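You operate a simulated robot arm through the tools that you are given. There is no shell and no other tool.

You are at the controls of a simulated robot arm. One attempt, no reset.

## Task
Lock the drive off, tension the chain to sag 10, shut the guard and switch on again.
Fine: red isolator off and yellow knob locked while the guard is open; turn the red knob inside till the sag display shows 10. Where these are worked on the way, their far stop is far enough and under half their travel is too little: red isolator, yellow guard.

It is judged by the outcome, as a careful person would: the job done as asked, and still so three seconds after it is handed in. It fails if anything else is knocked over, pushed out of place, dropped, spilled or broken.

## Robot
A 5-joint arm with a two-finger parallel gripper, fixed in place. Base frame: the origin is on the floor under the middle of its stand, x ahead of it, y to its left, z up. Lengths are in m, angles in degrees, forces in N, time in s.
It reaches about 1.134 m from its shoulder. Its first joint turns from -149.0 to 149.0 degrees. Payload 1.57 kg.
The tool frame sits at the grasp point between the pads (the TCP): z along the fingers, y along the line on which they close. The tips reach 0.03 m beyond it. Largest opening 0.11 m; finger width 0.024, thickness 0.012; the body of the gripper, 0.048 by 0.112 m, starts 0.078 m behind the TCP.
Orientation is told as [roll, pitch, yaw] about the base's x, y, z axes, in that order, counted from this pose: with the fingers straight down and closing along the base's y, the tool's x points along the base's -x, its y along +y and its z along -z.

## Interface
- The arm moves only by the tool arm_command. Its argument "motion" is a list of rows, each an object of numbers (a shift or turn left out is 0, a gripper value left out holds the last): "rx", "ry", "rz": the turn, a rotation vector about the tool's x, y, z in degrees; "x", "y", "z": the shift along the tool's x, y, z in m; "gripper": the gripper command, from -1 (shut) to 1 (fully open), values between in proportion. In form: [{"rx": .., "ry": .., "rz": .., "x": .., "y": .., "z": .., "gripper": ..}, ...]. A call has 1 to 20 rows; each row is the pose to reach, as a shift and turn from the pose commanded when the call began, along the tool's axes at that moment. Each row takes 0.2 s and may step no farther than 0.05 m and 8.6 degrees from the row before; otherwise, or with a gripper value out of range, the whole call is refused. A pose out of reach is approached as far as the arm can. The call stops where the force on the tool passes 90 N (or 10 N more than at its start, if that is more) or the arm is blocked; 0.2 s more then pass. Each finger travels about 0.153 m/s and halts on what it meets, pressing with about 22 N; the grip force reading is that of the motor and also rises with nothing between the fingers. The clock runs only during rows and for 0.2 s after the last one: add rows that repeat a pose to give the fingers time. It gives the time, the measured TCP pose, the force on the tool (base axes), the opening and the grip force at its end, in the units of the frame above (readings bear some noise), with the torque about the TCP (base axes, N m) and any sound that the robot's microphone picked up.
- Cameras (640 x 400 px; columns grow to the right, rows downward): "scene" is fixed at [0.2209, 0.4984, 1.2075]; the picture's right is [0.98, 0.18, 0.00], its down [0.10, -0.55, -0.83] and it looks along [-0.14, 0.81, -0.56] (base axes); focal length 214 px, centre (320, 200). "wrist" rides on the gripper at [0.07, 0.016, -0.141] in the tool frame; the picture's right is [-0.23, 0.97, 0.00], its down [-0.85, -0.20, -0.48] and it looks along [-0.47, -0.11, 0.88] (tool axes); focal length 222 px, centre (320, 200). There is no depth. A picture from a camera that has moved, and an enlarged one, comes with that camera's place and axes in the base frame and with its lens.
- snapshot(camera): a new picture of that camera. The clock stands still meanwhile.
- move_column(by): slides the trunk up (or, below 0, down) by that many m; the arm rides with it, the base frame stays. It gives what a move gives, with no picture.
- close_up(camera, box): a new picture of the part [left, top, right, bottom] of that camera's present view, enlarged. The clock stands still meanwhile.
- job_done(): hands the job in; it is judged then, once.

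Nothing tells you positions but the pictures and the camera data. Unless the task says otherwise, let go and move clear before handing in.

The tools are called after "Request:" as name(argument=value, ...) on one line, values as JSON. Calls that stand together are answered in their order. arm_command: Moves the arm, as the interface text tells. Its arguments: {"type":"object","properties":{"motion":{"type":"array","items":{"type":"object","properties":{"rx":{"type":"number"},"ry":{"type":"number"},"rz":{"type":"number"},"x":{"type":"number"},"y":{"type":"number"},"z":{"type":"number"},"gripper":{"type":"number"}}}}},"required":["motion"]} The other tools are called the same way: move_column (by) moves the trunk up or down; snapshot (camera) takes a picture; close_up (camera, box) takes an enlarged picture of a part of a camera's view; job_done () hands the job in.

At the start:

```text
clock: 0.0
tool_pos: [0.0699, 0.6473, 0.9854]
tcp_rot: [0.1, -0.1, 0.1]
ft_force: [0.2, 0.2, 0.9]
wrist_torque: [0.0, -0.04, 0.01]
width: 0.1096
gripper_force: 0.0
trunk travel left (down, up): [-0.718, 0.252]
```

scene: 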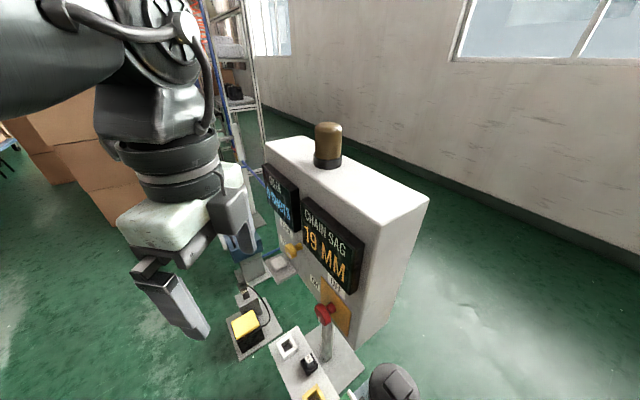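
wrist: 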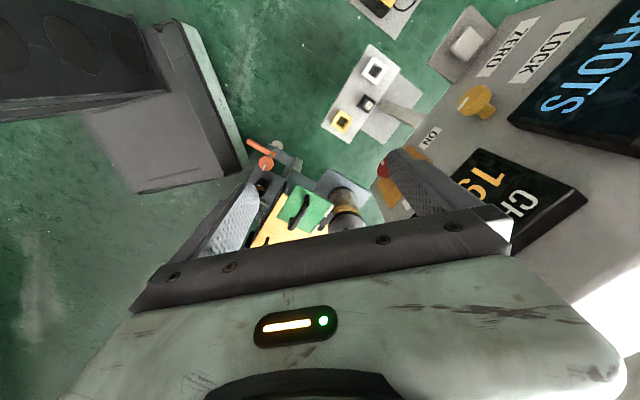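

I see a cabinet with two displays (SHOTS and CHAIN SAG 19 MM), a yellow knob, a red-handled lever, and some devices on the floor/bench. I'll look closer before moving anything.

Request:
close_up(camera="scene", box=[220, 150, 440, 400])

Request:
close_up(camera="wrist", box=[220, 0, 640, 260])

Request:
close_up(camera="scene", box=[220, 280, 440, 400])

Request:
close_up(camera="wrist", box=[230, 100, 430, 240])

```text
1.60 times, centred on (330, 275) of scene
camera zoom: at [0.2209, 0.4984, 1.2075], right [0.98, 0.18, 0.0], down [0.1, -0.55, -0.83], along [-0.14, 0.81, -0.56], focal length 343 px, centre (304, 80)
```

zoom: 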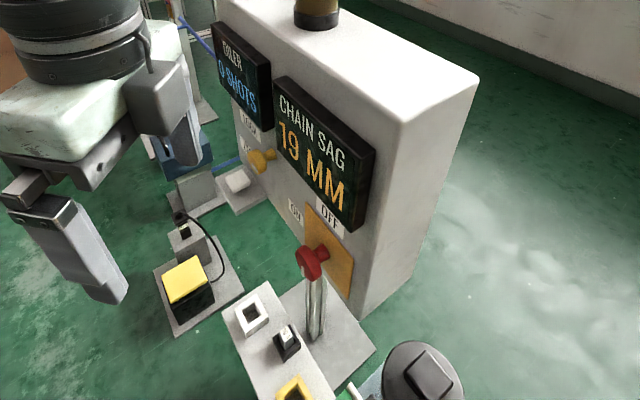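

```text
1.52 times, centred on (430, 130) of wrist
camera zoom: at [0.0008, 0.6645, 1.1256], right [0.23, 0.97, 0.0], down [0.85, -0.2, 0.48], along [0.47, -0.11, -0.88], focal length 338 px, centre (152, 307)
```

zoom: 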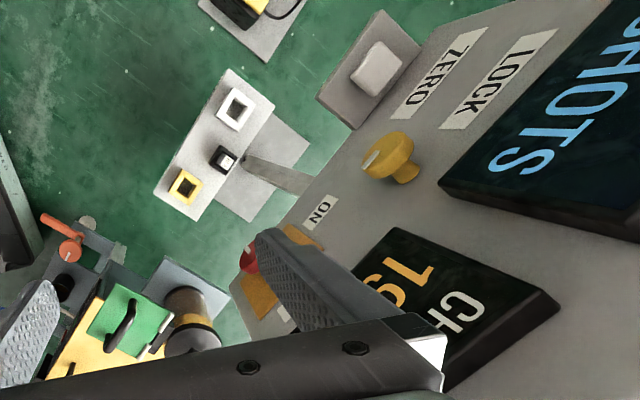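

```text
2.91 times, centred on (330, 340) of scene
camera zoom: at [0.2209, 0.4984, 1.2075], right [0.98, 0.18, 0.0], down [0.1, -0.55, -0.83], along [-0.14, 0.81, -0.56], focal length 624 px, centre (291, -207)
```

zoom: 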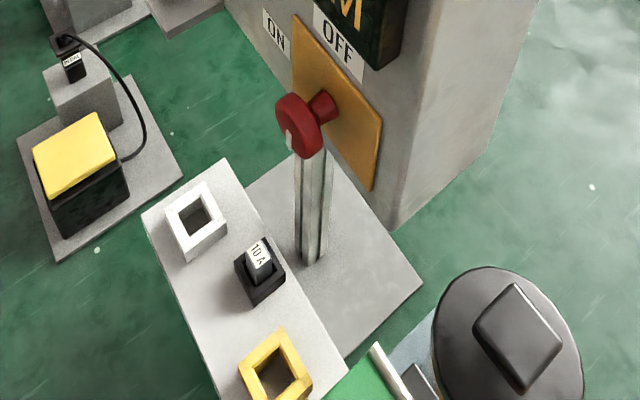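

```text
2.86 times, centred on (330, 170) of wrist
camera zoom: at [0.0008, 0.6645, 1.1256], right [0.23, 0.97, 0.0], down [0.85, -0.2, 0.48], along [0.47, -0.11, -0.88], focal length 635 px, centre (291, 286)
```

zoom: 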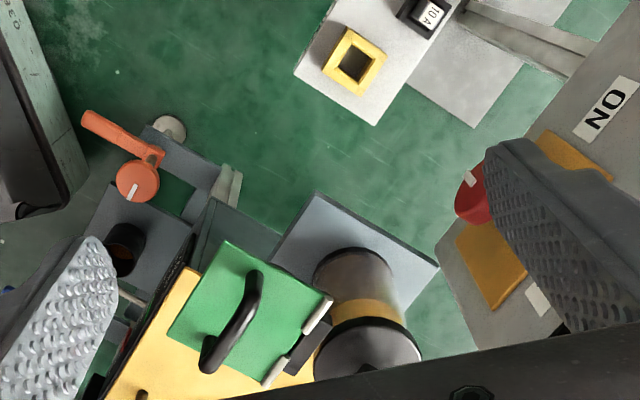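

The panel carries a yellow knob (around 0.08, 0.88, 0.77) and a red isolator (around 0.19, 0.75, 0.71). The guard with the parts inside it seems to be lower down near the +x side, so I'm backing the arm up and away for a better view.

Request:
arm_command(motion=[{"x": 0.03, "y": -0.01, "z": -0.03}, {"x": 0.06, "y": -0.02, "z": -0.06}, {"x": 0.09, "y": -0.03, "z": -0.08}, {"x": 0.12, "y": -0.04, "z": -0.1}, {"x": 0.15, "y": -0.05, "z": -0.12}])

Request:
snapshot(camera="wrist")

Request:
snapshot(camera="scene")

```text
clock: 1.2
tool_pos: [-0.0798, 0.5999, 0.9844]
tcp_rot: [0.1, -0.1, 0.0]
ft_force: [-0.2, 0.7, 0.1]
wrist_torque: [-0.01, 0.01, -0.01]
width: 0.1099
gripper_force: 0.1
out of reach, approached as far as the arm can: row 1, 2, 3, 4, 5
trunk travel left (down, up): [-0.718, 0.252]
```

```text
taken
camera wrist: at [-0.1487, 0.6163, 1.1256], right [0.23, 0.97, 0.0], down [0.85, -0.2, 0.48], along [0.47, -0.11, -0.88], focal length 222 px, centre (320, 200)
```

wrist: 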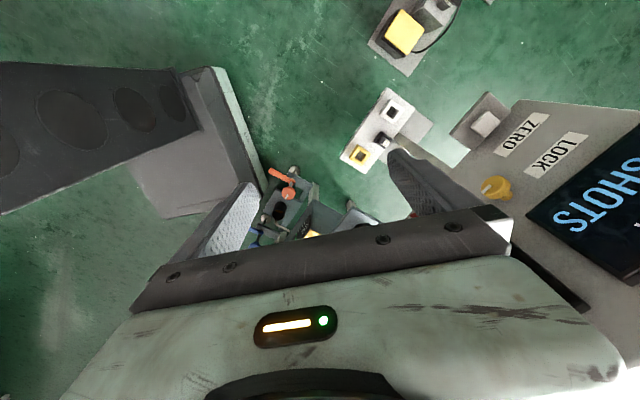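

```text
taken
```

scene: 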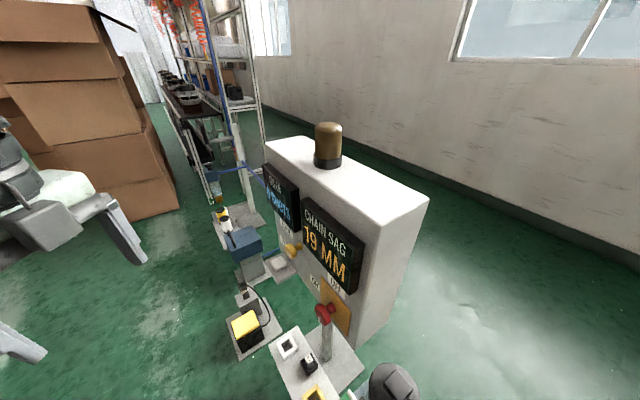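

The panel and several decoys are visible, but the guard area is still hidden by the gripper. I'll raise the trunk and move so the wrist camera looks over the machine.

Request:
move_column(by=0.2)

Request:
snapshot(camera="wrist")

```text
clock: 3.4
tool_pos: [-0.0781, 0.5999, 1.1839]
tcp_rot: [0.1, -0.1, 0.0]
ft_force: [-0.3, -0.2, 0.6]
wrist_torque: [-0.02, -0.02, 0.03]
width: 0.11
gripper_force: 0.1
trunk travel left (down, up): [-0.918, 0.052]
```

```text
taken
camera wrist: at [-0.1484, 0.6166, 1.3255], right [0.23, 0.97, 0.0], down [0.85, -0.2, 0.48], along [0.47, -0.11, -0.88], focal length 222 px, centre (320, 200)
```

wrist: 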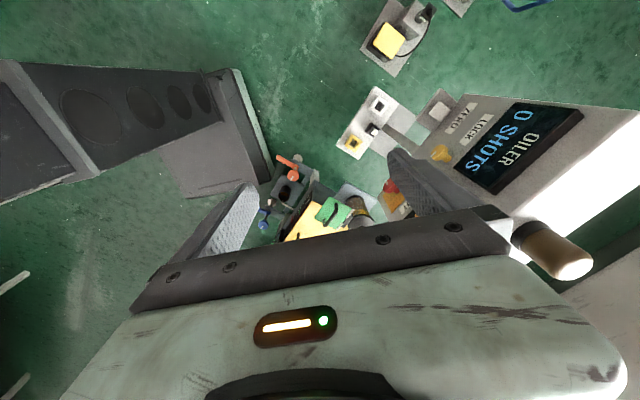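

The machine with the guard lies at greater x. I'm moving the gripper over to +x at height so the wrist camera sees it unobstructed.

Request:
arm_command(motion=[{"x": -0.045}, {"x": -0.09}, {"x": -0.135}, {"x": -0.18}, {"x": -0.225}, {"x": -0.27}, {"x": -0.315}, {"x": -0.36}, {"x": -0.4}])

Request:
snapshot(camera="wrist")

Request:
snapshot(camera="scene")

```text
clock: 5.4
tool_pos: [0.3222, 0.6003, 1.1842]
tcp_rot: [0.0, 0.0, 0.1]
ft_force: [0.3, 0.8, 0.2]
wrist_torque: [-0.03, 0.01, 0.03]
width: 0.1099
gripper_force: 0.0
trunk travel left (down, up): [-0.918, 0.052]
```

```text
taken
camera wrist: at [0.2528, 0.6173, 1.3255], right [0.23, 0.97, 0.0], down [0.85, -0.2, 0.48], along [0.47, -0.11, -0.88], focal length 222 px, centre (320, 200)
```

wrist: 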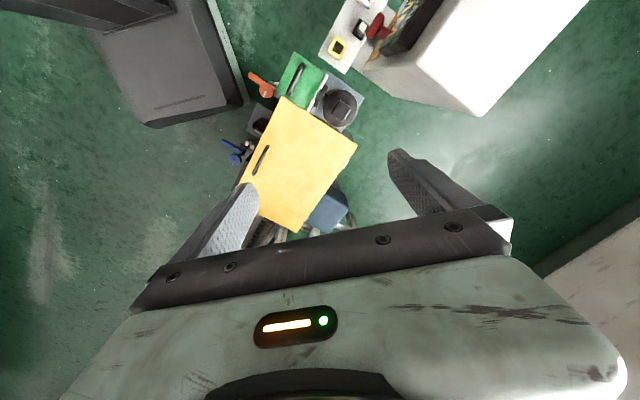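

```text
taken
```

scene: 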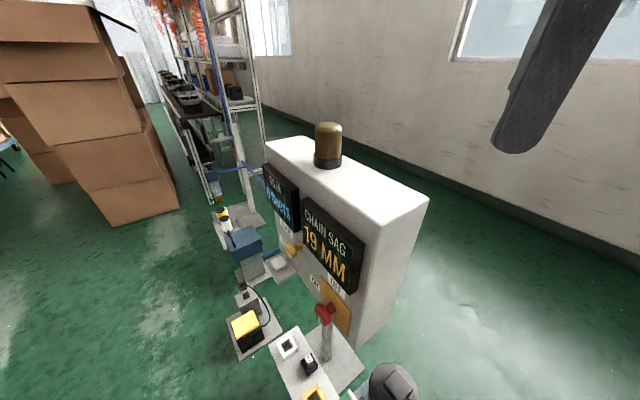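

Request:
close_up(camera="wrist", box=[210, 40, 370, 250])

Request:
close_up(camera="wrist", box=[220, 40, 380, 140])

```text
1.90 times, centred on (290, 145) of wrist
camera zoom: at [0.2528, 0.6173, 1.3255], right [0.23, 0.97, 0.0], down [0.85, -0.2, 0.48], along [0.47, -0.11, -0.88], focal length 423 px, centre (377, 305)
```

zoom: 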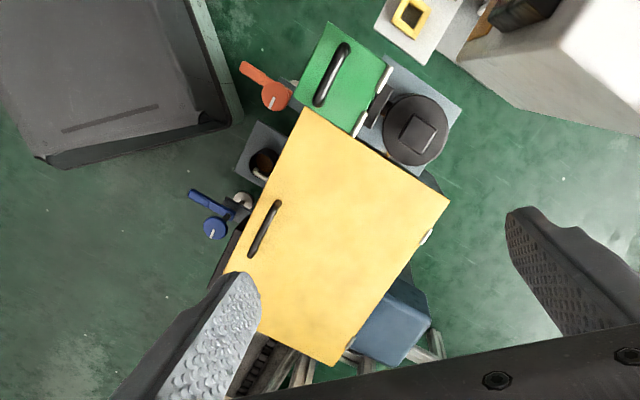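

```text
4.00 times, centred on (300, 90) of wrist
camera zoom: at [0.2528, 0.6173, 1.3255], right [0.23, 0.97, 0.0], down [0.85, -0.2, 0.48], along [0.47, -0.11, -0.88], focal length 888 px, centre (400, 640)
```

zoom: 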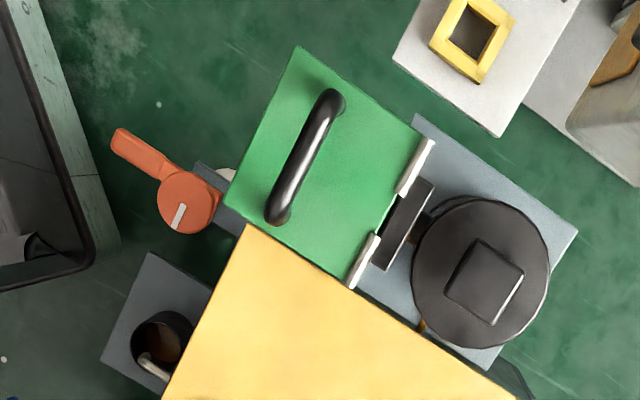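

The yellow guard is a hinged lid with a black handle on its robot side; a green lid, orange and blue levers and the others are decoys. I'll take a second view from a different spot to triangulate.

Request:
arm_command(motion=[{"x": -0.035, "y": -0.03}, {"x": -0.07, "y": -0.06}, {"x": -0.1, "y": -0.09}, {"x": -0.13, "y": -0.12}, {"x": -0.16, "y": -0.15}])

Request:
snapshot(camera="wrist")

Request:
close_up(camera="wrist", box=[240, 0, 480, 200])

```text
clock: 6.6
tool_pos: [0.4826, 0.4513, 1.1849]
tcp_rot: [0.1, 0.1, -0.1]
ft_force: [-0.4, 0.0, -0.5]
wrist_torque: [-0.02, 0.0, 0.02]
width: 0.11
gripper_force: 0.0
trunk travel left (down, up): [-0.918, 0.052]
```

```text
taken
camera wrist: at [0.4133, 0.4675, 1.3256], right [0.23, 0.97, 0.0], down [0.85, -0.2, 0.48], along [0.47, -0.11, -0.88], focal length 222 px, centre (320, 200)
```

wrist: 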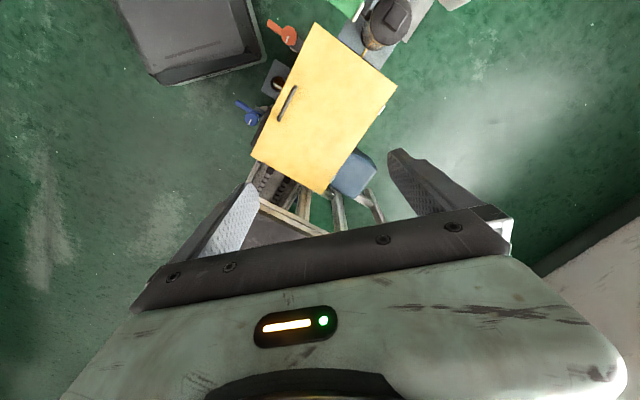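

```text
2.00 times, centred on (360, 100) of wrist
camera zoom: at [0.4133, 0.4675, 1.3256], right [0.23, 0.97, 0.0], down [0.85, -0.2, 0.48], along [0.47, -0.11, -0.88], focal length 444 px, centre (240, 400)
```

zoom: 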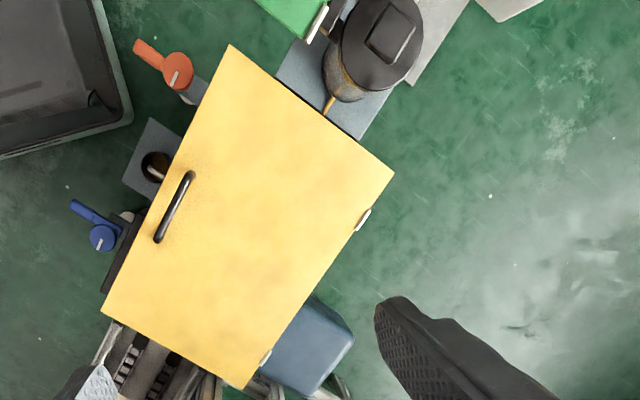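

The guard's top is at z≈0.53, a 0.31×0.46 lid turned 45°, hinged on the side far from me. Now I'll zoom in on the panel knobs.

Request:
close_up(camera="scene", box=[270, 230, 330, 270])

Request:
close_up(camera="scene", box=[295, 260, 365, 340])

Request:
close_up(camera="scene", box=[250, 150, 370, 330])

```text
10.00 times, centred on (300, 250) of scene
camera zoom: at [0.2209, 0.4984, 1.2075], right [0.98, 0.18, 0.0], down [0.1, -0.55, -0.83], along [-0.14, 0.81, -0.56], focal length 2145 px, centre (520, -300)
```

zoom: 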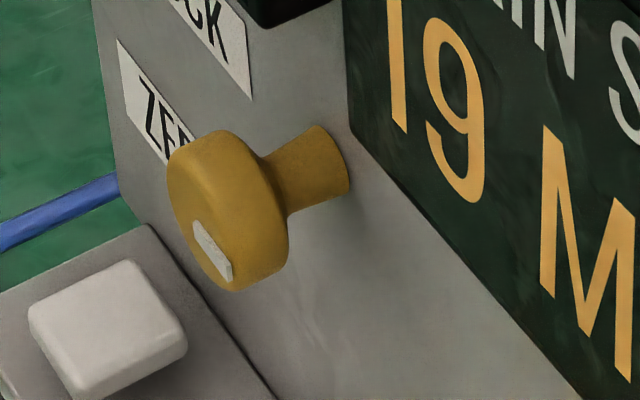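

```text
5.00 times, centred on (330, 300) of scene
camera zoom: at [0.2209, 0.4984, 1.2075], right [0.98, 0.18, 0.0], down [0.1, -0.55, -0.83], along [-0.14, 0.81, -0.56], focal length 1072 px, centre (270, -300)
```

zoom: 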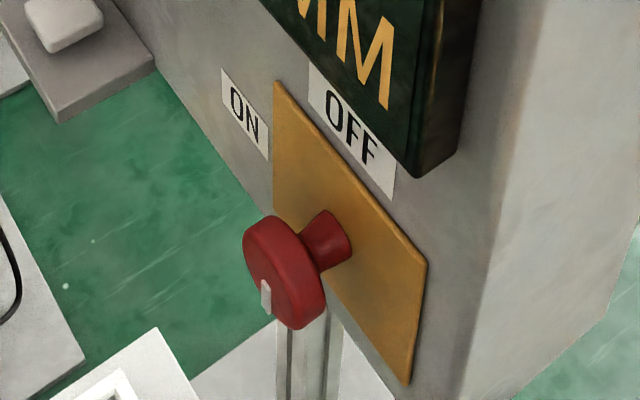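

```text
2.22 times, centred on (310, 240) of scene
camera zoom: at [0.2209, 0.4984, 1.2075], right [0.98, 0.18, 0.0], down [0.1, -0.55, -0.83], along [-0.14, 0.81, -0.56], focal length 477 px, centre (342, 111)
```

zoom: 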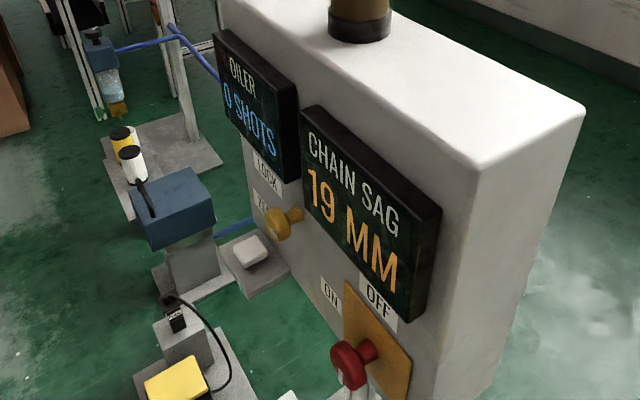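

Judging by the label layout, the red isolator's ON is at 9 o'clock and its OFF at 12 o'clock. I need a frontal view of the panel, so I'm turning the wrist camera to face it.

Request:
arm_command(motion=[{"x": 0.042, "y": 0.018, "z": 0.012, "rz": -5.5}, {"x": 0.084, "y": 0.036, "z": 0.024, "rz": -11}, {"x": 0.126, "y": 0.054, "z": 0.036, "rz": -16.5}, {"x": 0.168, "y": 0.072, "z": 0.048, "rz": -22}, {"x": 0.21, "y": 0.09, "z": 0.06, "rz": -27.5}, {"x": 0.252, "y": 0.108, "z": 0.072, "rz": -33}, {"x": 0.294, "y": 0.126, "z": 0.084, "rz": -38.5}, {"x": 0.336, "y": 0.144, "z": 0.096, "rz": -44}, {"x": 0.378, "y": 0.162, "z": 0.108, "rz": -49.5}, {"x": 0.42, "y": 0.18, "z": 0.12, "rz": -55}, {"x": 0.462, "y": 0.198, "z": 0.13, "rz": -58}])

Request:
snapshot(camera="wrist")

Request:
snapshot(camera="scene")

```text
clock: 9.0
tool_pos: [0.0176, 0.6525, 1.1851]
tcp_rot: [-0.1, 0.0, 58.0]
ft_force: [0.1, -1.1, 0.0]
wrist_torque: [-0.03, -0.02, 0.01]
width: 0.1104
gripper_force: 0.1
out of reach, approached as far as the arm can: row 1, 2, 3, 4, 5, 6, 7, 8, 9, 10, 11
trunk travel left (down, up): [-0.918, 0.052]
```

```text
taken
camera wrist: at [-0.0337, 0.601, 1.3255], right [-0.71, 0.71, 0.0], down [0.62, 0.62, 0.48], along [0.34, 0.34, -0.88], focal length 222 px, centre (320, 200)
```

wrist: 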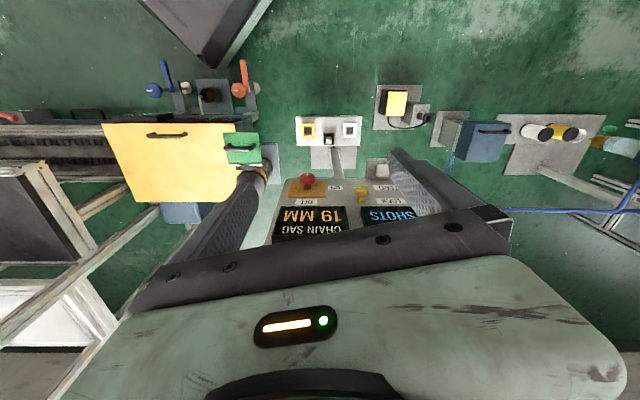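

```text
taken
```

scene: 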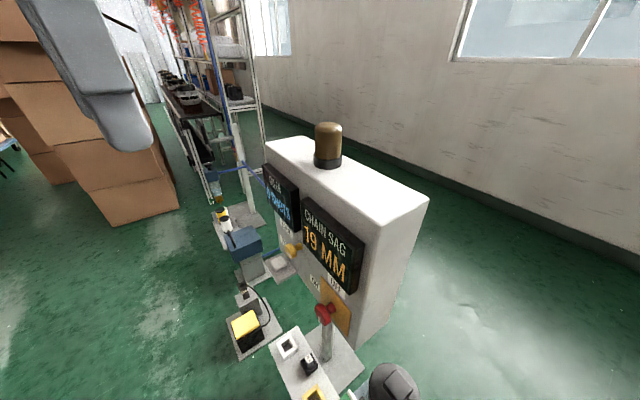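

The arm behaves like a SCARA: tool height with fingers down is fixed relative to the trunk, so heights come from the column. Zooming in on this view of the panel.

Request:
close_up(camera="wrist", box=[260, 140, 440, 245])

Request:
close_up(camera="wrist", box=[100, 50, 300, 230])

```text
3.56 times, centred on (350, 192) of wrist
camera zoom: at [-0.0337, 0.601, 1.3255], right [-0.71, 0.71, 0.0], down [0.62, 0.62, 0.48], along [0.34, 0.34, -0.88], focal length 790 px, centre (213, 227)
```

zoom: 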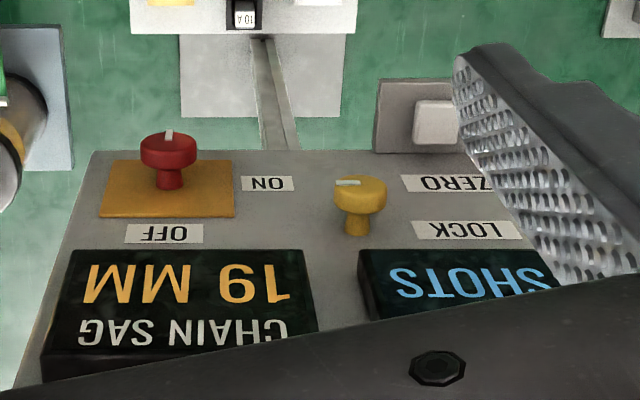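

```text
2.22 times, centred on (200, 140) of wrist
camera zoom: at [-0.0337, 0.601, 1.3255], right [-0.71, 0.71, 0.0], down [0.62, 0.62, 0.48], along [0.34, 0.34, -0.88], focal length 494 px, centre (587, 333)
```

zoom: 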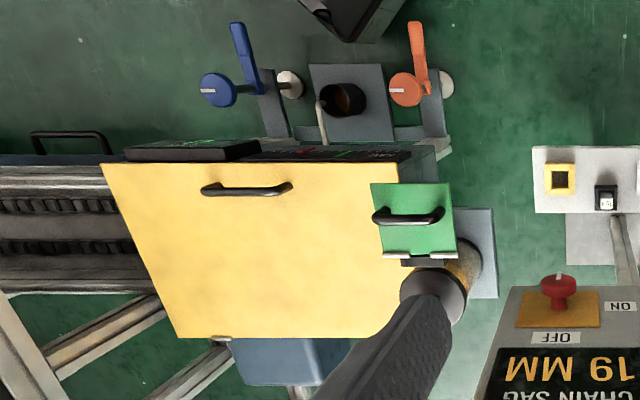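

Seen from above, the panel has ON at the red knob's left, OFF above it, LOCK to the left of the yellow knob, and ZERO belonging to the white button. I'll lower the trunk and tilt the tool toward the panel for a proper look at the knob pointers.

Request:
move_column(by=-0.25)

Request:
arm_command(motion=[{"rx": 1.8, "ry": -7.8}, {"rx": 3.6, "ry": -15.6}, {"rx": 5.4, "ry": -23.4}, {"rx": 6.75, "ry": -29.2}])

Request:
snapshot(camera="wrist")

Request:
snapshot(camera="scene")

```text
clock: 11.6
tool_pos: [0.0186, 0.6499, 0.935]
tcp_rot: [0.0, -0.1, 58.0]
ft_force: [-0.1, 1.0, 1.0]
wrist_torque: [0.01, -0.01, -0.02]
width: 0.1098
gripper_force: 0.0
trunk travel left (down, up): [-0.668, 0.302]
```

```text
clock: 12.6
tool_pos: [0.0176, 0.6488, 0.9674]
tcp_rot: [-7.5, -29.3, 59.9]
ft_force: [-0.6, 0.3, 0.3]
wrist_torque: [0.0, 0.0, -0.01]
width: 0.1103
gripper_force: 0.1
out of reach, approached as far as the arm can: row 2, 3, 4
trunk travel left (down, up): [-0.668, 0.302]
```

```text
taken
camera wrist: at [-0.076, 0.556, 1.0528], right [-0.71, 0.71, 0.0], down [0.37, 0.37, 0.85], along [0.61, 0.6, -0.52], focal length 222 px, centre (320, 200)
```

wrist: 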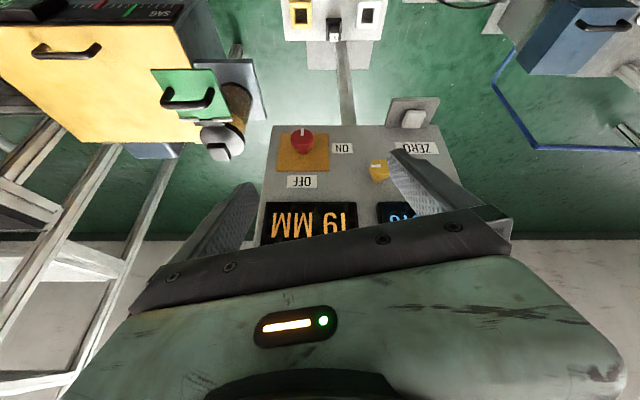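

```text
taken
```

scene: 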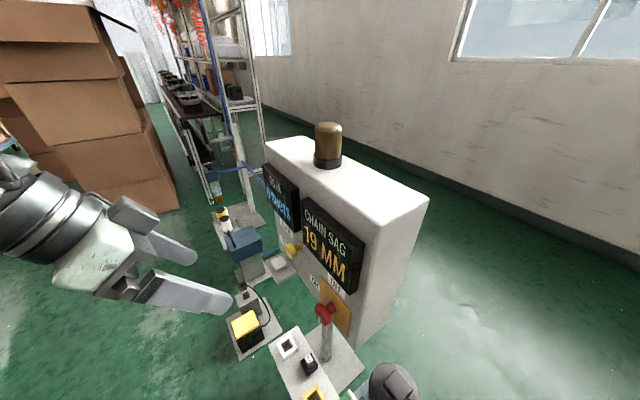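

Tilting toward the panel works; the wrist pitch axis sits about 0.242 m behind the TCP. Zooming on the knobs now.

Request:
close_up(camera="wrist", box=[260, 110, 360, 195])

Request:
close_up(camera="wrist", box=[350, 120, 450, 200])

Request:
close_up(camera="wrist", box=[0, 0, 300, 170])

```text
4.71 times, centred on (310, 152) of wrist
camera zoom: at [-0.076, 0.556, 1.0528], right [-0.71, 0.71, 0.0], down [0.37, 0.37, 0.85], along [0.61, 0.6, -0.52], focal length 1045 px, centre (367, 424)
```

zoom: 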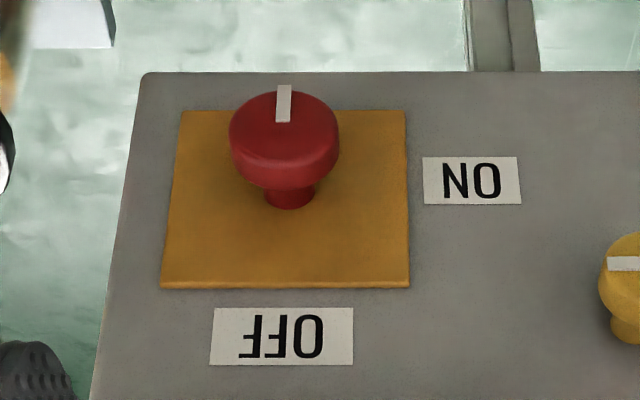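

```text
5.00 times, centred on (400, 160) of wrist
camera zoom: at [-0.076, 0.556, 1.0528], right [-0.71, 0.71, 0.0], down [0.37, 0.37, 0.85], along [0.61, 0.6, -0.52], focal length 1111 px, centre (-80, 400)
```

zoom: 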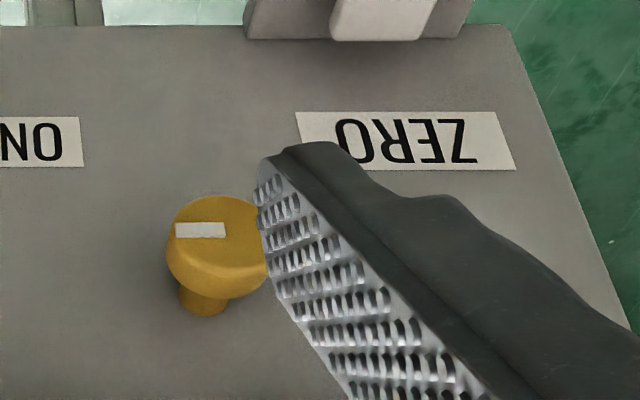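

```text
2.13 times, centred on (150, 85) of wrist
camera zoom: at [-0.076, 0.556, 1.0528], right [-0.71, 0.71, 0.0], down [0.37, 0.37, 0.85], along [0.61, 0.6, -0.52], focal length 474 px, centre (683, 445)
```

zoom: 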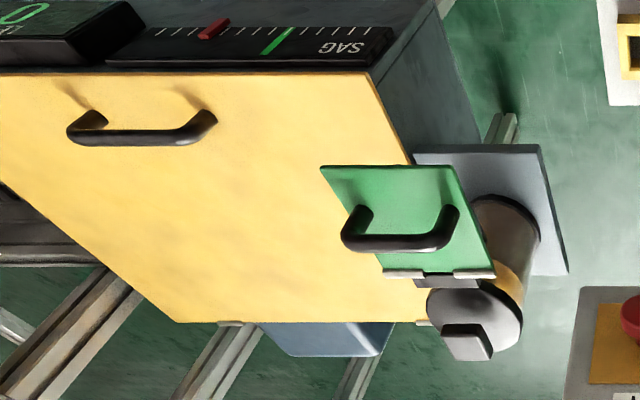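

Red's pointer is at 6 o'clock and yellow's at 3 o'clock; the knob axes sit at about t=-0.41, z=0.703 (red) and t=-0.558, z=0.78 (yellow) on a panel whose normal lies at 45°. I'll tilt the tool to horizontal, pointing straight at the panel.

Request:
arm_command(motion=[{"rx": 1.69, "ry": -7.31, "x": -0.0086, "y": -0.002, "z": -0.0152}, {"rx": 3.38, "ry": -14.61, "x": -0.0187, "y": -0.0043, "z": -0.0333}, {"rx": 5.06, "ry": -21.92, "x": -0.0303, "y": -0.007, "z": -0.054}, {"rx": 6.75, "ry": -29.22, "x": -0.0431, "y": -0.01, "z": -0.0767}, {"rx": 8.44, "ry": -36.53, "x": -0.057, "y": -0.0132, "z": -0.1013}, {"rx": 10.13, "ry": -43.83, "x": -0.0715, "y": -0.0165, "z": -0.1272}, {"rx": 11.81, "ry": -51.14, "x": -0.0867, "y": -0.02, "z": -0.1541}, {"rx": 13.5, "ry": -58.44, "x": -0.1021, "y": -0.0236, "z": -0.1815}])

Request:
snapshot(camera="wrist")

Request:
snapshot(camera="scene")

```text
clock: 14.3
tool_pos: [0.0149, 0.6508, 1.1739]
tcp_rot: [-90.7, -77.0, 135.5]
ft_force: [-0.1, 0.1, -0.4]
wrist_torque: [-0.04, -0.01, -0.02]
width: 0.1099
gripper_force: 0.0
out of reach, approached as far as the arm can: row 8
trunk travel left (down, up): [-0.668, 0.302]
```

```text
taken
camera wrist: at [-0.0846, 0.5521, 1.1009], right [-0.7, 0.71, 0.0], down [-0.34, -0.34, 0.88], along [0.62, 0.62, 0.48], focal length 222 px, centre (320, 200)
```

wrist: 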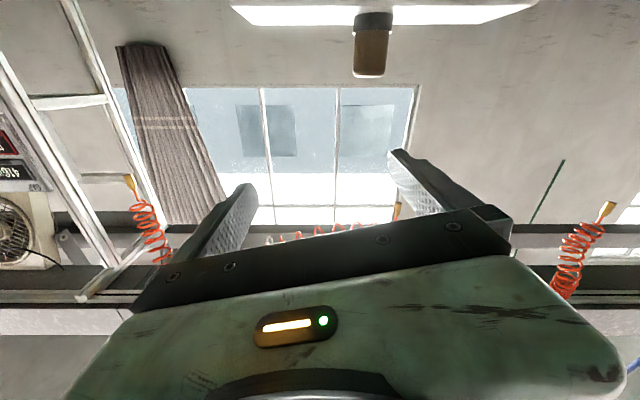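

```text
taken
```

scene: 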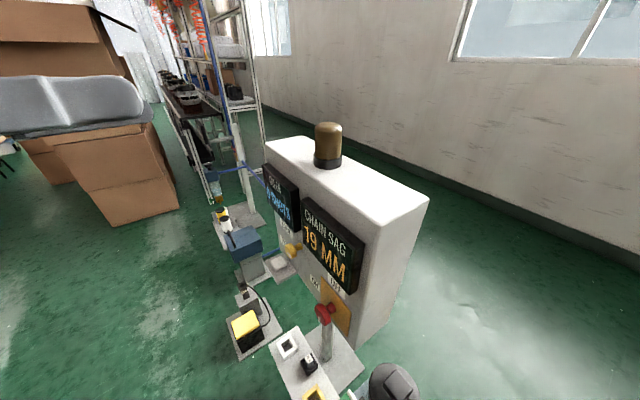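

The tool is now horizontal, pointing at the panel. I'll lower the trunk in steps to bring it to red isolator height while still standing off from the panel.

Request:
move_column(by=-0.3)

Request:
snapshot(camera="wrist")

Request:
snapshot(camera="scene")

```text
clock: 17.4
tool_pos: [0.0164, 0.6509, 0.8722]
tcp_rot: [-90.1, -76.9, 135.0]
ft_force: [0.7, 0.2, 0.3]
wrist_torque: [-0.02, 0.02, 0.01]
width: 0.1102
gripper_force: 0.1
trunk travel left (down, up): [-0.368, 0.602]
```

```text
taken
camera wrist: at [-0.0847, 0.5519, 0.8008], right [-0.7, 0.71, 0.0], down [-0.34, -0.34, 0.88], along [0.62, 0.62, 0.48], focal length 222 px, centre (320, 200)
```

wrist: 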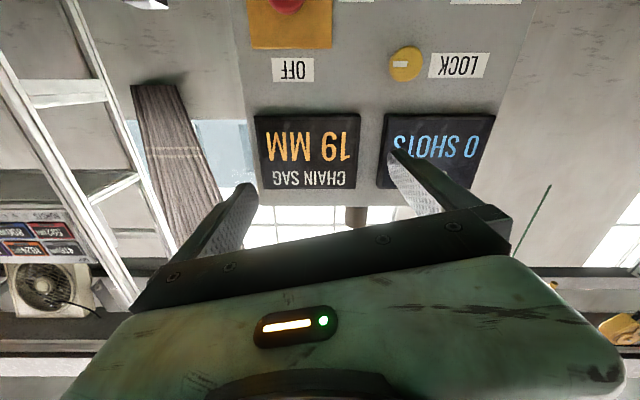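

```text
taken
```

scene: 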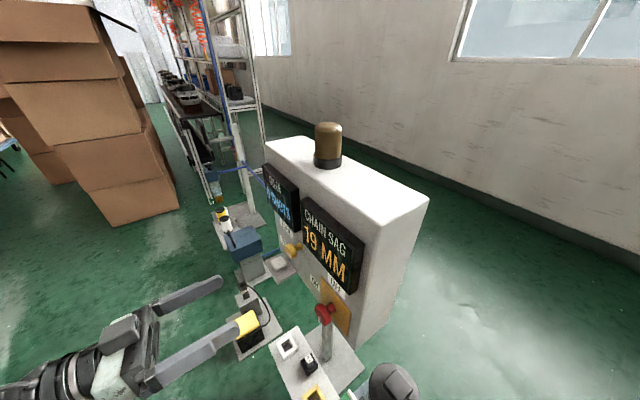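

Now I have an almost frontal (upside-down) view of the panel. Zooming in for precise positions.

Request:
close_up(camera="wrist", box=[360, 20, 520, 120])

Request:
close_up(camera="wrist", box=[230, 0, 390, 100])

```text
4.00 times, centred on (440, 70) of wrist
camera zoom: at [-0.0847, 0.5519, 0.8008], right [-0.7, 0.71, 0.0], down [-0.34, -0.34, 0.88], along [0.62, 0.62, 0.48], focal length 888 px, centre (-160, 720)
```

zoom: 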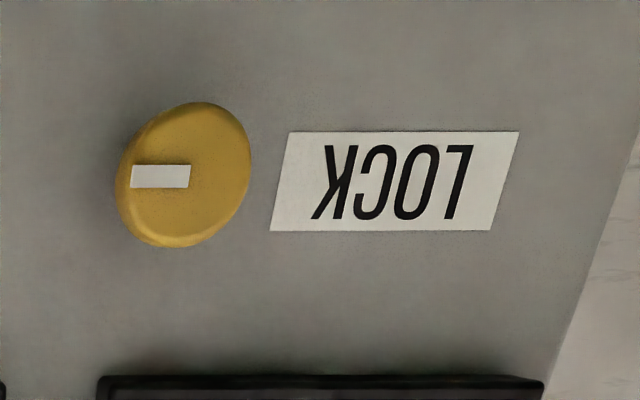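

```text
4.00 times, centred on (310, 50) of wrist
camera zoom: at [-0.0847, 0.5519, 0.8008], right [-0.7, 0.71, 0.0], down [-0.34, -0.34, 0.88], along [0.62, 0.62, 0.48], focal length 888 px, centre (360, 800)
```

zoom: 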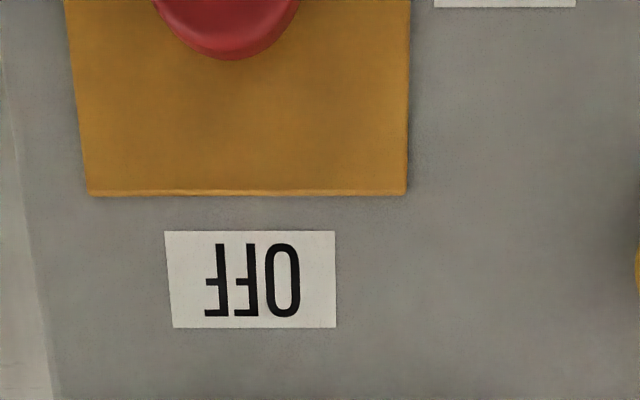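

The yellow axis is at about t=-0.559, z=0.783 and the display bottoms are at z≈0.845, so the fingers will fit. I'm lowering to red-knob height.

Request:
move_column(by=-0.166)

Request:
snapshot(camera="wrist")

Request:
snapshot(camera="scene")

```text
clock: 19.2
tool_pos: [0.0143, 0.6503, 0.7066]
tcp_rot: [-90.1, -77.0, 135.0]
ft_force: [0.4, 0.4, -1.0]
wrist_torque: [-0.02, 0.0, 0.02]
width: 0.1101
gripper_force: 0.0
trunk travel left (down, up): [-0.202, 0.768]
```

```text
taken
camera wrist: at [-0.0846, 0.5519, 0.6348], right [-0.7, 0.71, 0.0], down [-0.34, -0.34, 0.88], along [0.62, 0.62, 0.48], focal length 222 px, centre (320, 200)
```

wrist: 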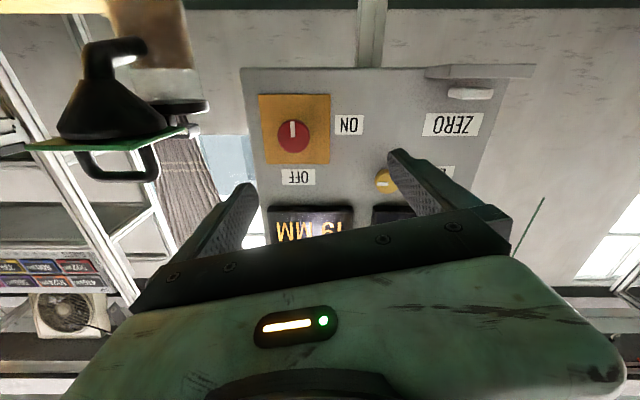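

```text
taken
```

scene: 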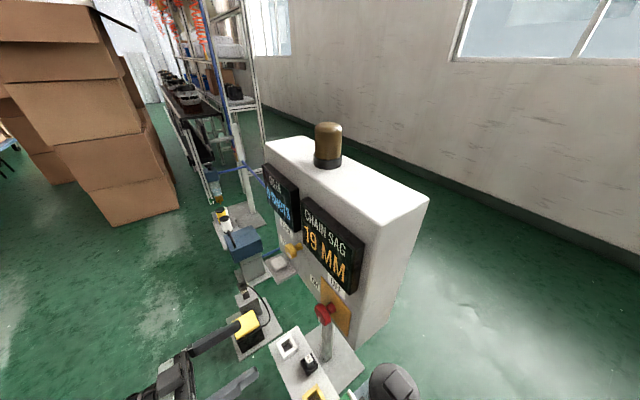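

Request:
close_up(camera="wrist", box=[240, 80, 400, 200])

Request:
close_up(camera="wrist", box=[40, 20, 240, 200])

```text
3.33 times, centred on (320, 140) of wrist
camera zoom: at [-0.0846, 0.5519, 0.6348], right [-0.7, 0.71, 0.0], down [-0.34, -0.34, 0.88], along [0.62, 0.62, 0.48], focal length 740 px, centre (320, 400)
```

zoom: 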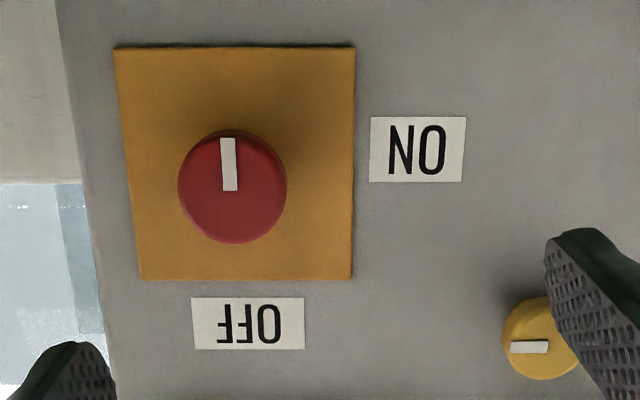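

```text
2.22 times, centred on (140, 110) of wrist
camera zoom: at [-0.0846, 0.5519, 0.6348], right [-0.7, 0.71, 0.0], down [-0.34, -0.34, 0.88], along [0.62, 0.62, 0.48], focal length 494 px, centre (720, 400)
```

zoom: 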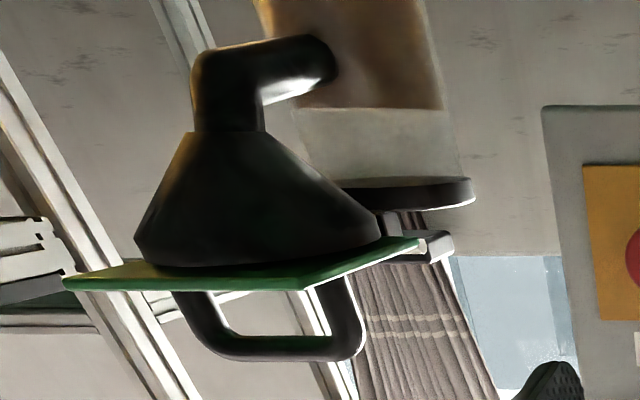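

The red knob's face is centred at about t=-0.411, z=0.708. I'll line up with it and advance with the gripper open, stopping just short to check.

Request:
arm_command(motion=[{"x": 0.0073, "y": -0.038, "z": 0.0}, {"x": 0.0073, "y": -0.038, "z": 0.045}, {"x": 0.0073, "y": -0.038, "z": 0.09}, {"x": 0.0073, "y": -0.038, "z": 0.13}, {"x": 0.0073, "y": -0.038, "z": 0.155}])

Request:
snapshot(camera="scene")

Request:
snapshot(camera="wrist")

```text
clock: 20.4
tool_pos: [0.1554, 0.7339, 0.7073]
tcp_rot: [-90.1, -77.0, 135.1]
ft_force: [0.4, 0.4, -0.3]
wrist_torque: [-0.01, 0.03, 0.02]
width: 0.1101
gripper_force: 0.1
out of reach, approached as far as the arm can: row 1, 2
trunk travel left (down, up): [-0.202, 0.768]
```

```text
taken
```

scene: 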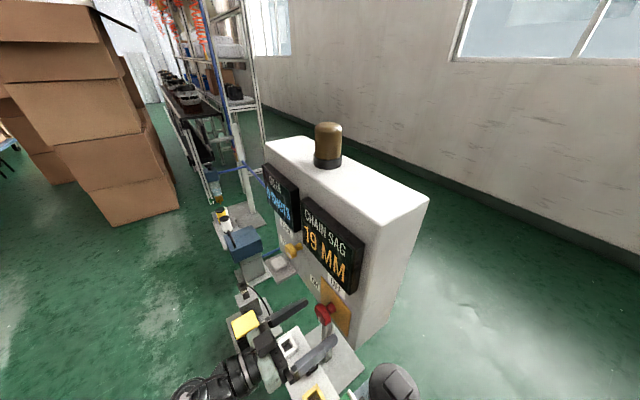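

```text
taken
camera wrist: at [0.055, 0.6348, 0.6348], right [-0.71, 0.71, 0.0], down [-0.34, -0.34, 0.88], along [0.62, 0.62, 0.48], focal length 222 px, centre (320, 200)
```

wrist: 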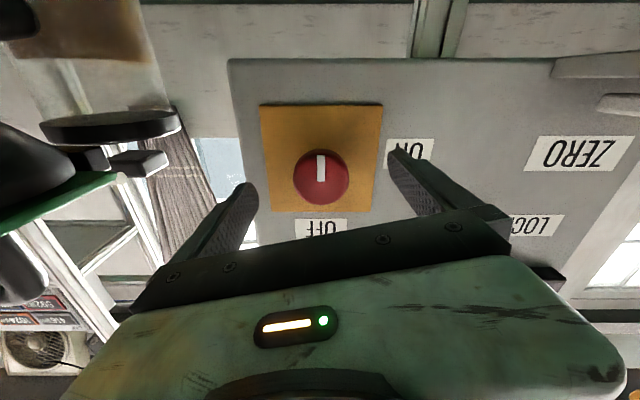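

Centred on the red knob. Advancing 24 mm so the pads straddle the knob head, then closing.

Request:
arm_command(motion=[{"z": 0.012}, {"z": 0.024}, {"z": 0.024, "gripper": -1}, {"z": 0.024, "gripper": -1}, {"z": 0.024, "gripper": -1}])

Request:
snapshot(camera="wrist")

Request:
close_up(camera="scene", box=[230, 200, 400, 400])

```text
clock: 21.6
tool_pos: [0.1695, 0.7503, 0.7083]
tcp_rot: [-90.2, -77.1, 135.1]
ft_force: [7.0, -4.6, 1.9]
wrist_torque: [0.17, -0.13, -0.19]
width: 0.0474
gripper_force: 44.9
trunk travel left (down, up): [-0.202, 0.768]
```

```text
taken
camera wrist: at [0.07, 0.6507, 0.635], right [-0.7, 0.71, 0.0], down [-0.34, -0.34, 0.88], along [0.62, 0.62, 0.48], focal length 222 px, centre (320, 200)
```

wrist: 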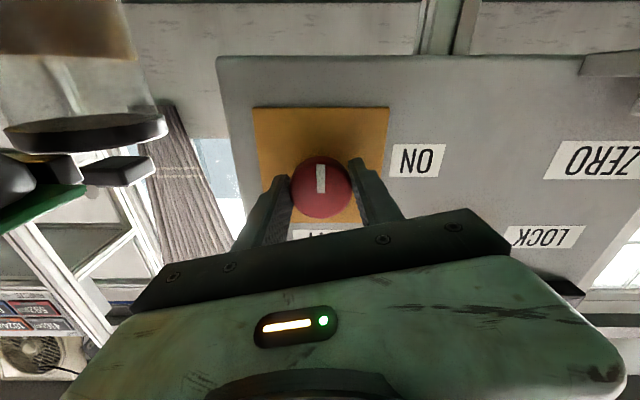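

```text
2.00 times, centred on (315, 300) of scene
camera zoom: at [0.2209, 0.4984, 1.2075], right [0.98, 0.18, 0.0], down [0.1, -0.55, -0.83], along [-0.14, 0.81, -0.56], focal length 429 px, centre (330, 0)
```

zoom: 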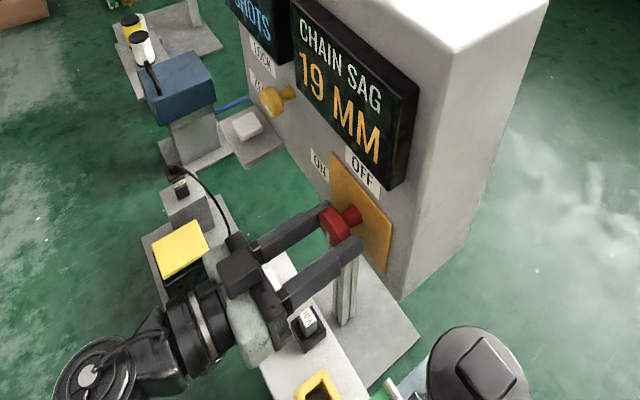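

The knob is gripped (width 0.047). I'll try a gentle clockwise turn first and watch torque and pointer.

Request:
arm_command(motion=[{"rz": 5}, {"rz": 10}, {"rz": 15}])

Request:
snapshot(camera="wrist")

Request:
close_up(camera="scene", box=[295, 260, 365, 340])

```text
clock: 22.4
tool_pos: [0.1694, 0.7496, 0.7062]
tcp_rot: [93.6, -87.9, -48.9]
ft_force: [6.8, -0.7, 1.2]
wrist_torque: [-0.54, -0.57, -0.05]
width: 0.0475
gripper_force: 44.2
trunk travel left (down, up): [-0.202, 0.768]
```

```text
taken
camera wrist: at [0.0563, 0.664, 0.6375], right [-0.68, 0.68, 0.26], down [-0.18, -0.5, 0.85], along [0.71, 0.53, 0.46], focal length 222 px, centre (320, 200)
```

wrist: 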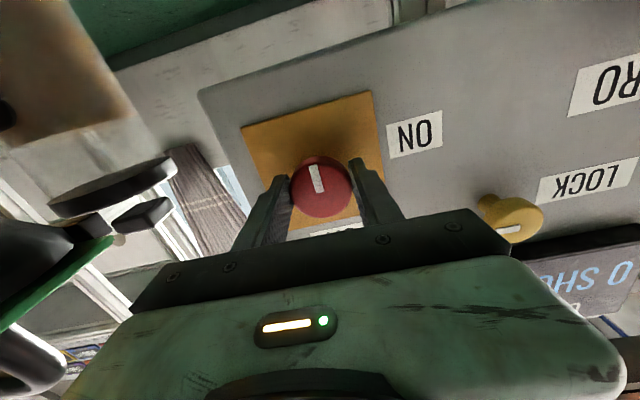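

```text
5.00 times, centred on (330, 300) of scene
camera zoom: at [0.2209, 0.4984, 1.2075], right [0.98, 0.18, 0.0], down [0.1, -0.55, -0.83], along [-0.14, 0.81, -0.56], focal length 1072 px, centre (270, -300)
```

zoom: 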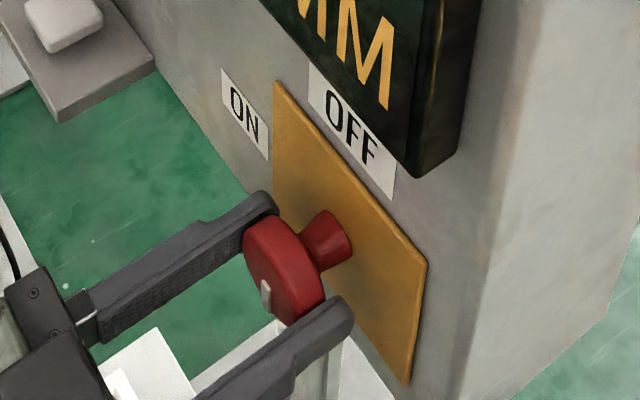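

The knob didn't follow clockwise: the pads slipped at about 0.8 Nm, like a stop. I'll turn back and try counter-clockwise.

Request:
arm_command(motion=[{"rz": -5}, {"rz": -10}, {"rz": -15}, {"rz": -20}, {"rz": -25}, {"rz": -30}])

Request:
snapshot(camera="wrist")

Request:
close_up(camera="scene", box=[295, 260, 365, 340])

```text
clock: 23.8
tool_pos: [0.1714, 0.7495, 0.7079]
tcp_rot: [-90.3, -62.0, 134.9]
ft_force: [5.6, -22.0, -7.1]
wrist_torque: [-0.05, 0.09, -0.39]
width: 0.0474
gripper_force: 45.2
trunk travel left (down, up): [-0.202, 0.768]
```

```text
taken
camera wrist: at [0.0833, 0.6369, 0.6377], right [-0.68, 0.69, -0.26], down [-0.5, -0.18, 0.85], along [0.54, 0.7, 0.46], focal length 222 px, centre (320, 200)
```

wrist: 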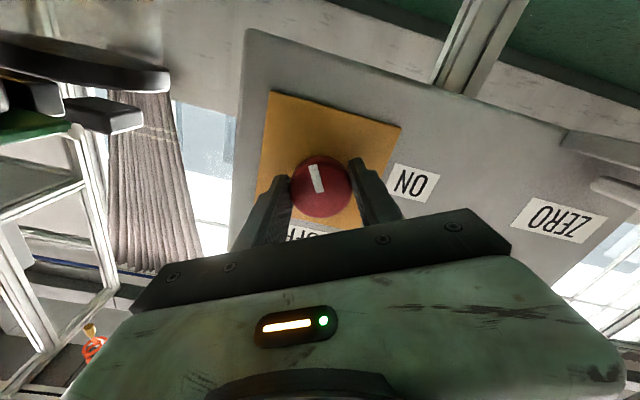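

```text
5.00 times, centred on (330, 300) of scene
camera zoom: at [0.2209, 0.4984, 1.2075], right [0.98, 0.18, 0.0], down [0.1, -0.55, -0.83], along [-0.14, 0.81, -0.56], focal length 1072 px, centre (270, -300)
```

zoom: 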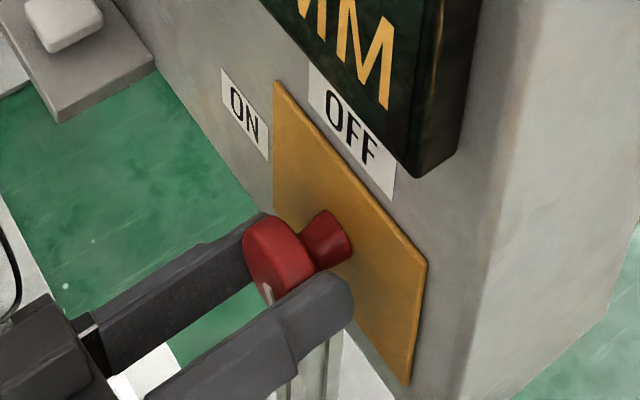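

Counter-clockwise it turns freely with the gripper (about 30° so far). I'll continue, with a small sideways correction to relieve the lateral force.

Request:
arm_command(motion=[{"rz": -7, "x": 0.0005, "y": -0.001}, {"rz": -14, "x": 0.0009, "y": -0.0018}, {"rz": -21, "x": 0.0009, "y": -0.0018}, {"rz": -28, "x": 0.0009, "y": -0.0018}, {"rz": -35, "x": 0.0009, "y": -0.0018}, {"rz": -42, "x": 0.0009, "y": -0.0018}])

Request:
snapshot(camera="wrist")

Request:
close_up(camera="scene", box=[295, 260, 365, 340])

```text
clock: 25.2
tool_pos: [0.1716, 0.7475, 0.7082]
tcp_rot: [-90.3, -19.8, 135.2]
ft_force: [2.7, 19.4, 27.0]
wrist_torque: [0.58, -0.52, 1.08]
width: 0.0476
gripper_force: 45.1
trunk travel left (down, up): [-0.202, 0.768]
```

```text
taken
camera wrist: at [0.1143, 0.6061, 0.6688], right [-0.38, 0.39, -0.84], down [-0.86, 0.18, 0.47], along [0.34, 0.9, 0.27], focal length 222 px, centre (320, 200)
```

wrist: 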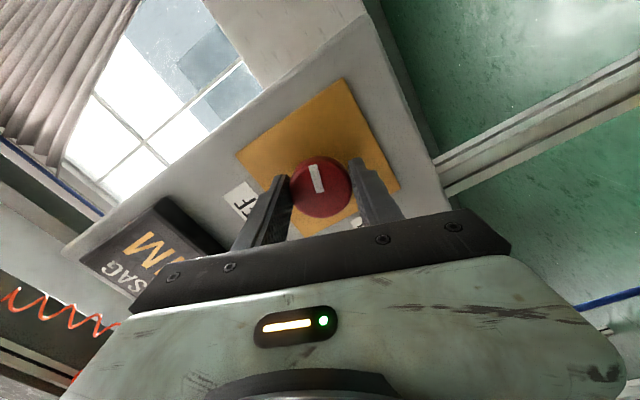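

```text
5.00 times, centred on (330, 300) of scene
camera zoom: at [0.2209, 0.4984, 1.2075], right [0.98, 0.18, 0.0], down [0.1, -0.55, -0.83], along [-0.14, 0.81, -0.56], focal length 1072 px, centre (270, -300)
```

zoom: 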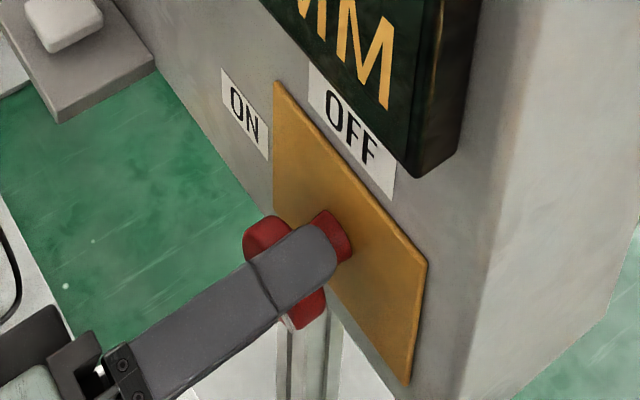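

Rotated about 72° so far, still free. I'll relieve the side forces slightly and continue to the stop.

Request:
arm_command(motion=[{"rz": 0, "x": -0.001, "y": -0.0009, "z": 0.0008}, {"rz": -6, "x": -0.001, "y": -0.0009, "z": 0.0008}, {"rz": -12, "x": -0.001, "y": -0.0009, "z": 0.0008}, {"rz": -18, "x": -0.001, "y": -0.0009, "z": 0.0008}])

Request:
snapshot(camera="wrist")

```text
clock: 26.2
tool_pos: [0.1722, 0.7483, 0.7105]
tcp_rot: [-90.4, -1.8, 134.8]
ft_force: [-0.6, 3.6, 33.7]
wrist_torque: [0.41, -0.34, 0.96]
width: 0.0476
gripper_force: 44.9
trunk travel left (down, up): [-0.202, 0.768]
```

```text
taken
camera wrist: at [0.1203, 0.5996, 0.6899], right [-0.18, 0.19, -0.97], down [-0.94, 0.26, 0.22], along [0.3, 0.95, 0.13], focal length 222 px, centre (320, 200)
```

wrist: 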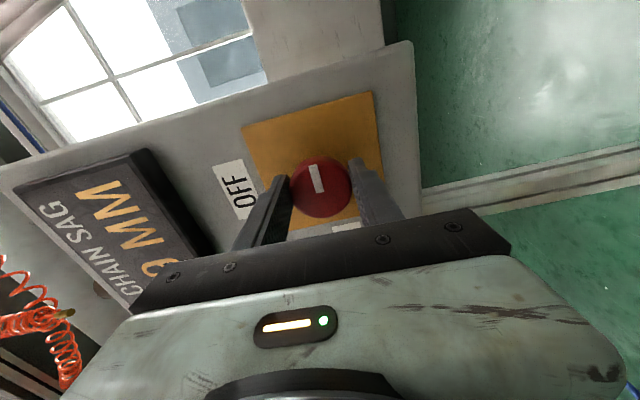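

The knob has turned about 90°. I'm testing a small relief shift in the other direction to understand the side force before continuing.

Request:
arm_command(motion=[{"y": 0.0015}])

Request:
close_up(camera="scene", box=[295, 260, 365, 340])

```text
clock: 26.6
tool_pos: [0.1727, 0.7468, 0.7097]
tcp_rot: [-90.4, -2.0, 134.7]
ft_force: [5.1, 4.9, 32.8]
wrist_torque: [0.32, -0.18, 0.41]
width: 0.047
gripper_force: 45.4
trunk travel left (down, up): [-0.202, 0.768]
```

```text
5.00 times, centred on (330, 300) of scene
camera zoom: at [0.2209, 0.4984, 1.2075], right [0.98, 0.18, 0.0], down [0.1, -0.55, -0.83], along [-0.14, 0.81, -0.56], focal length 1072 px, centre (270, -300)
```

zoom: 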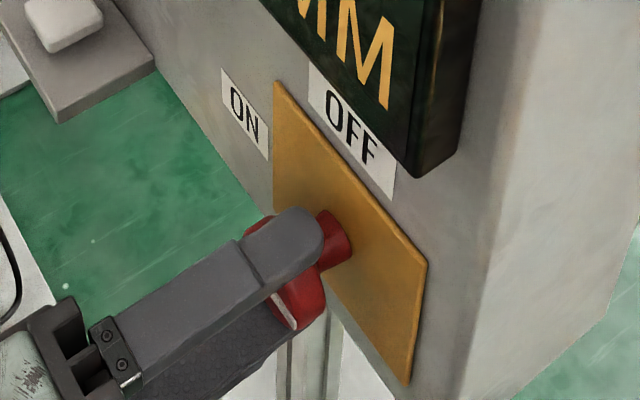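

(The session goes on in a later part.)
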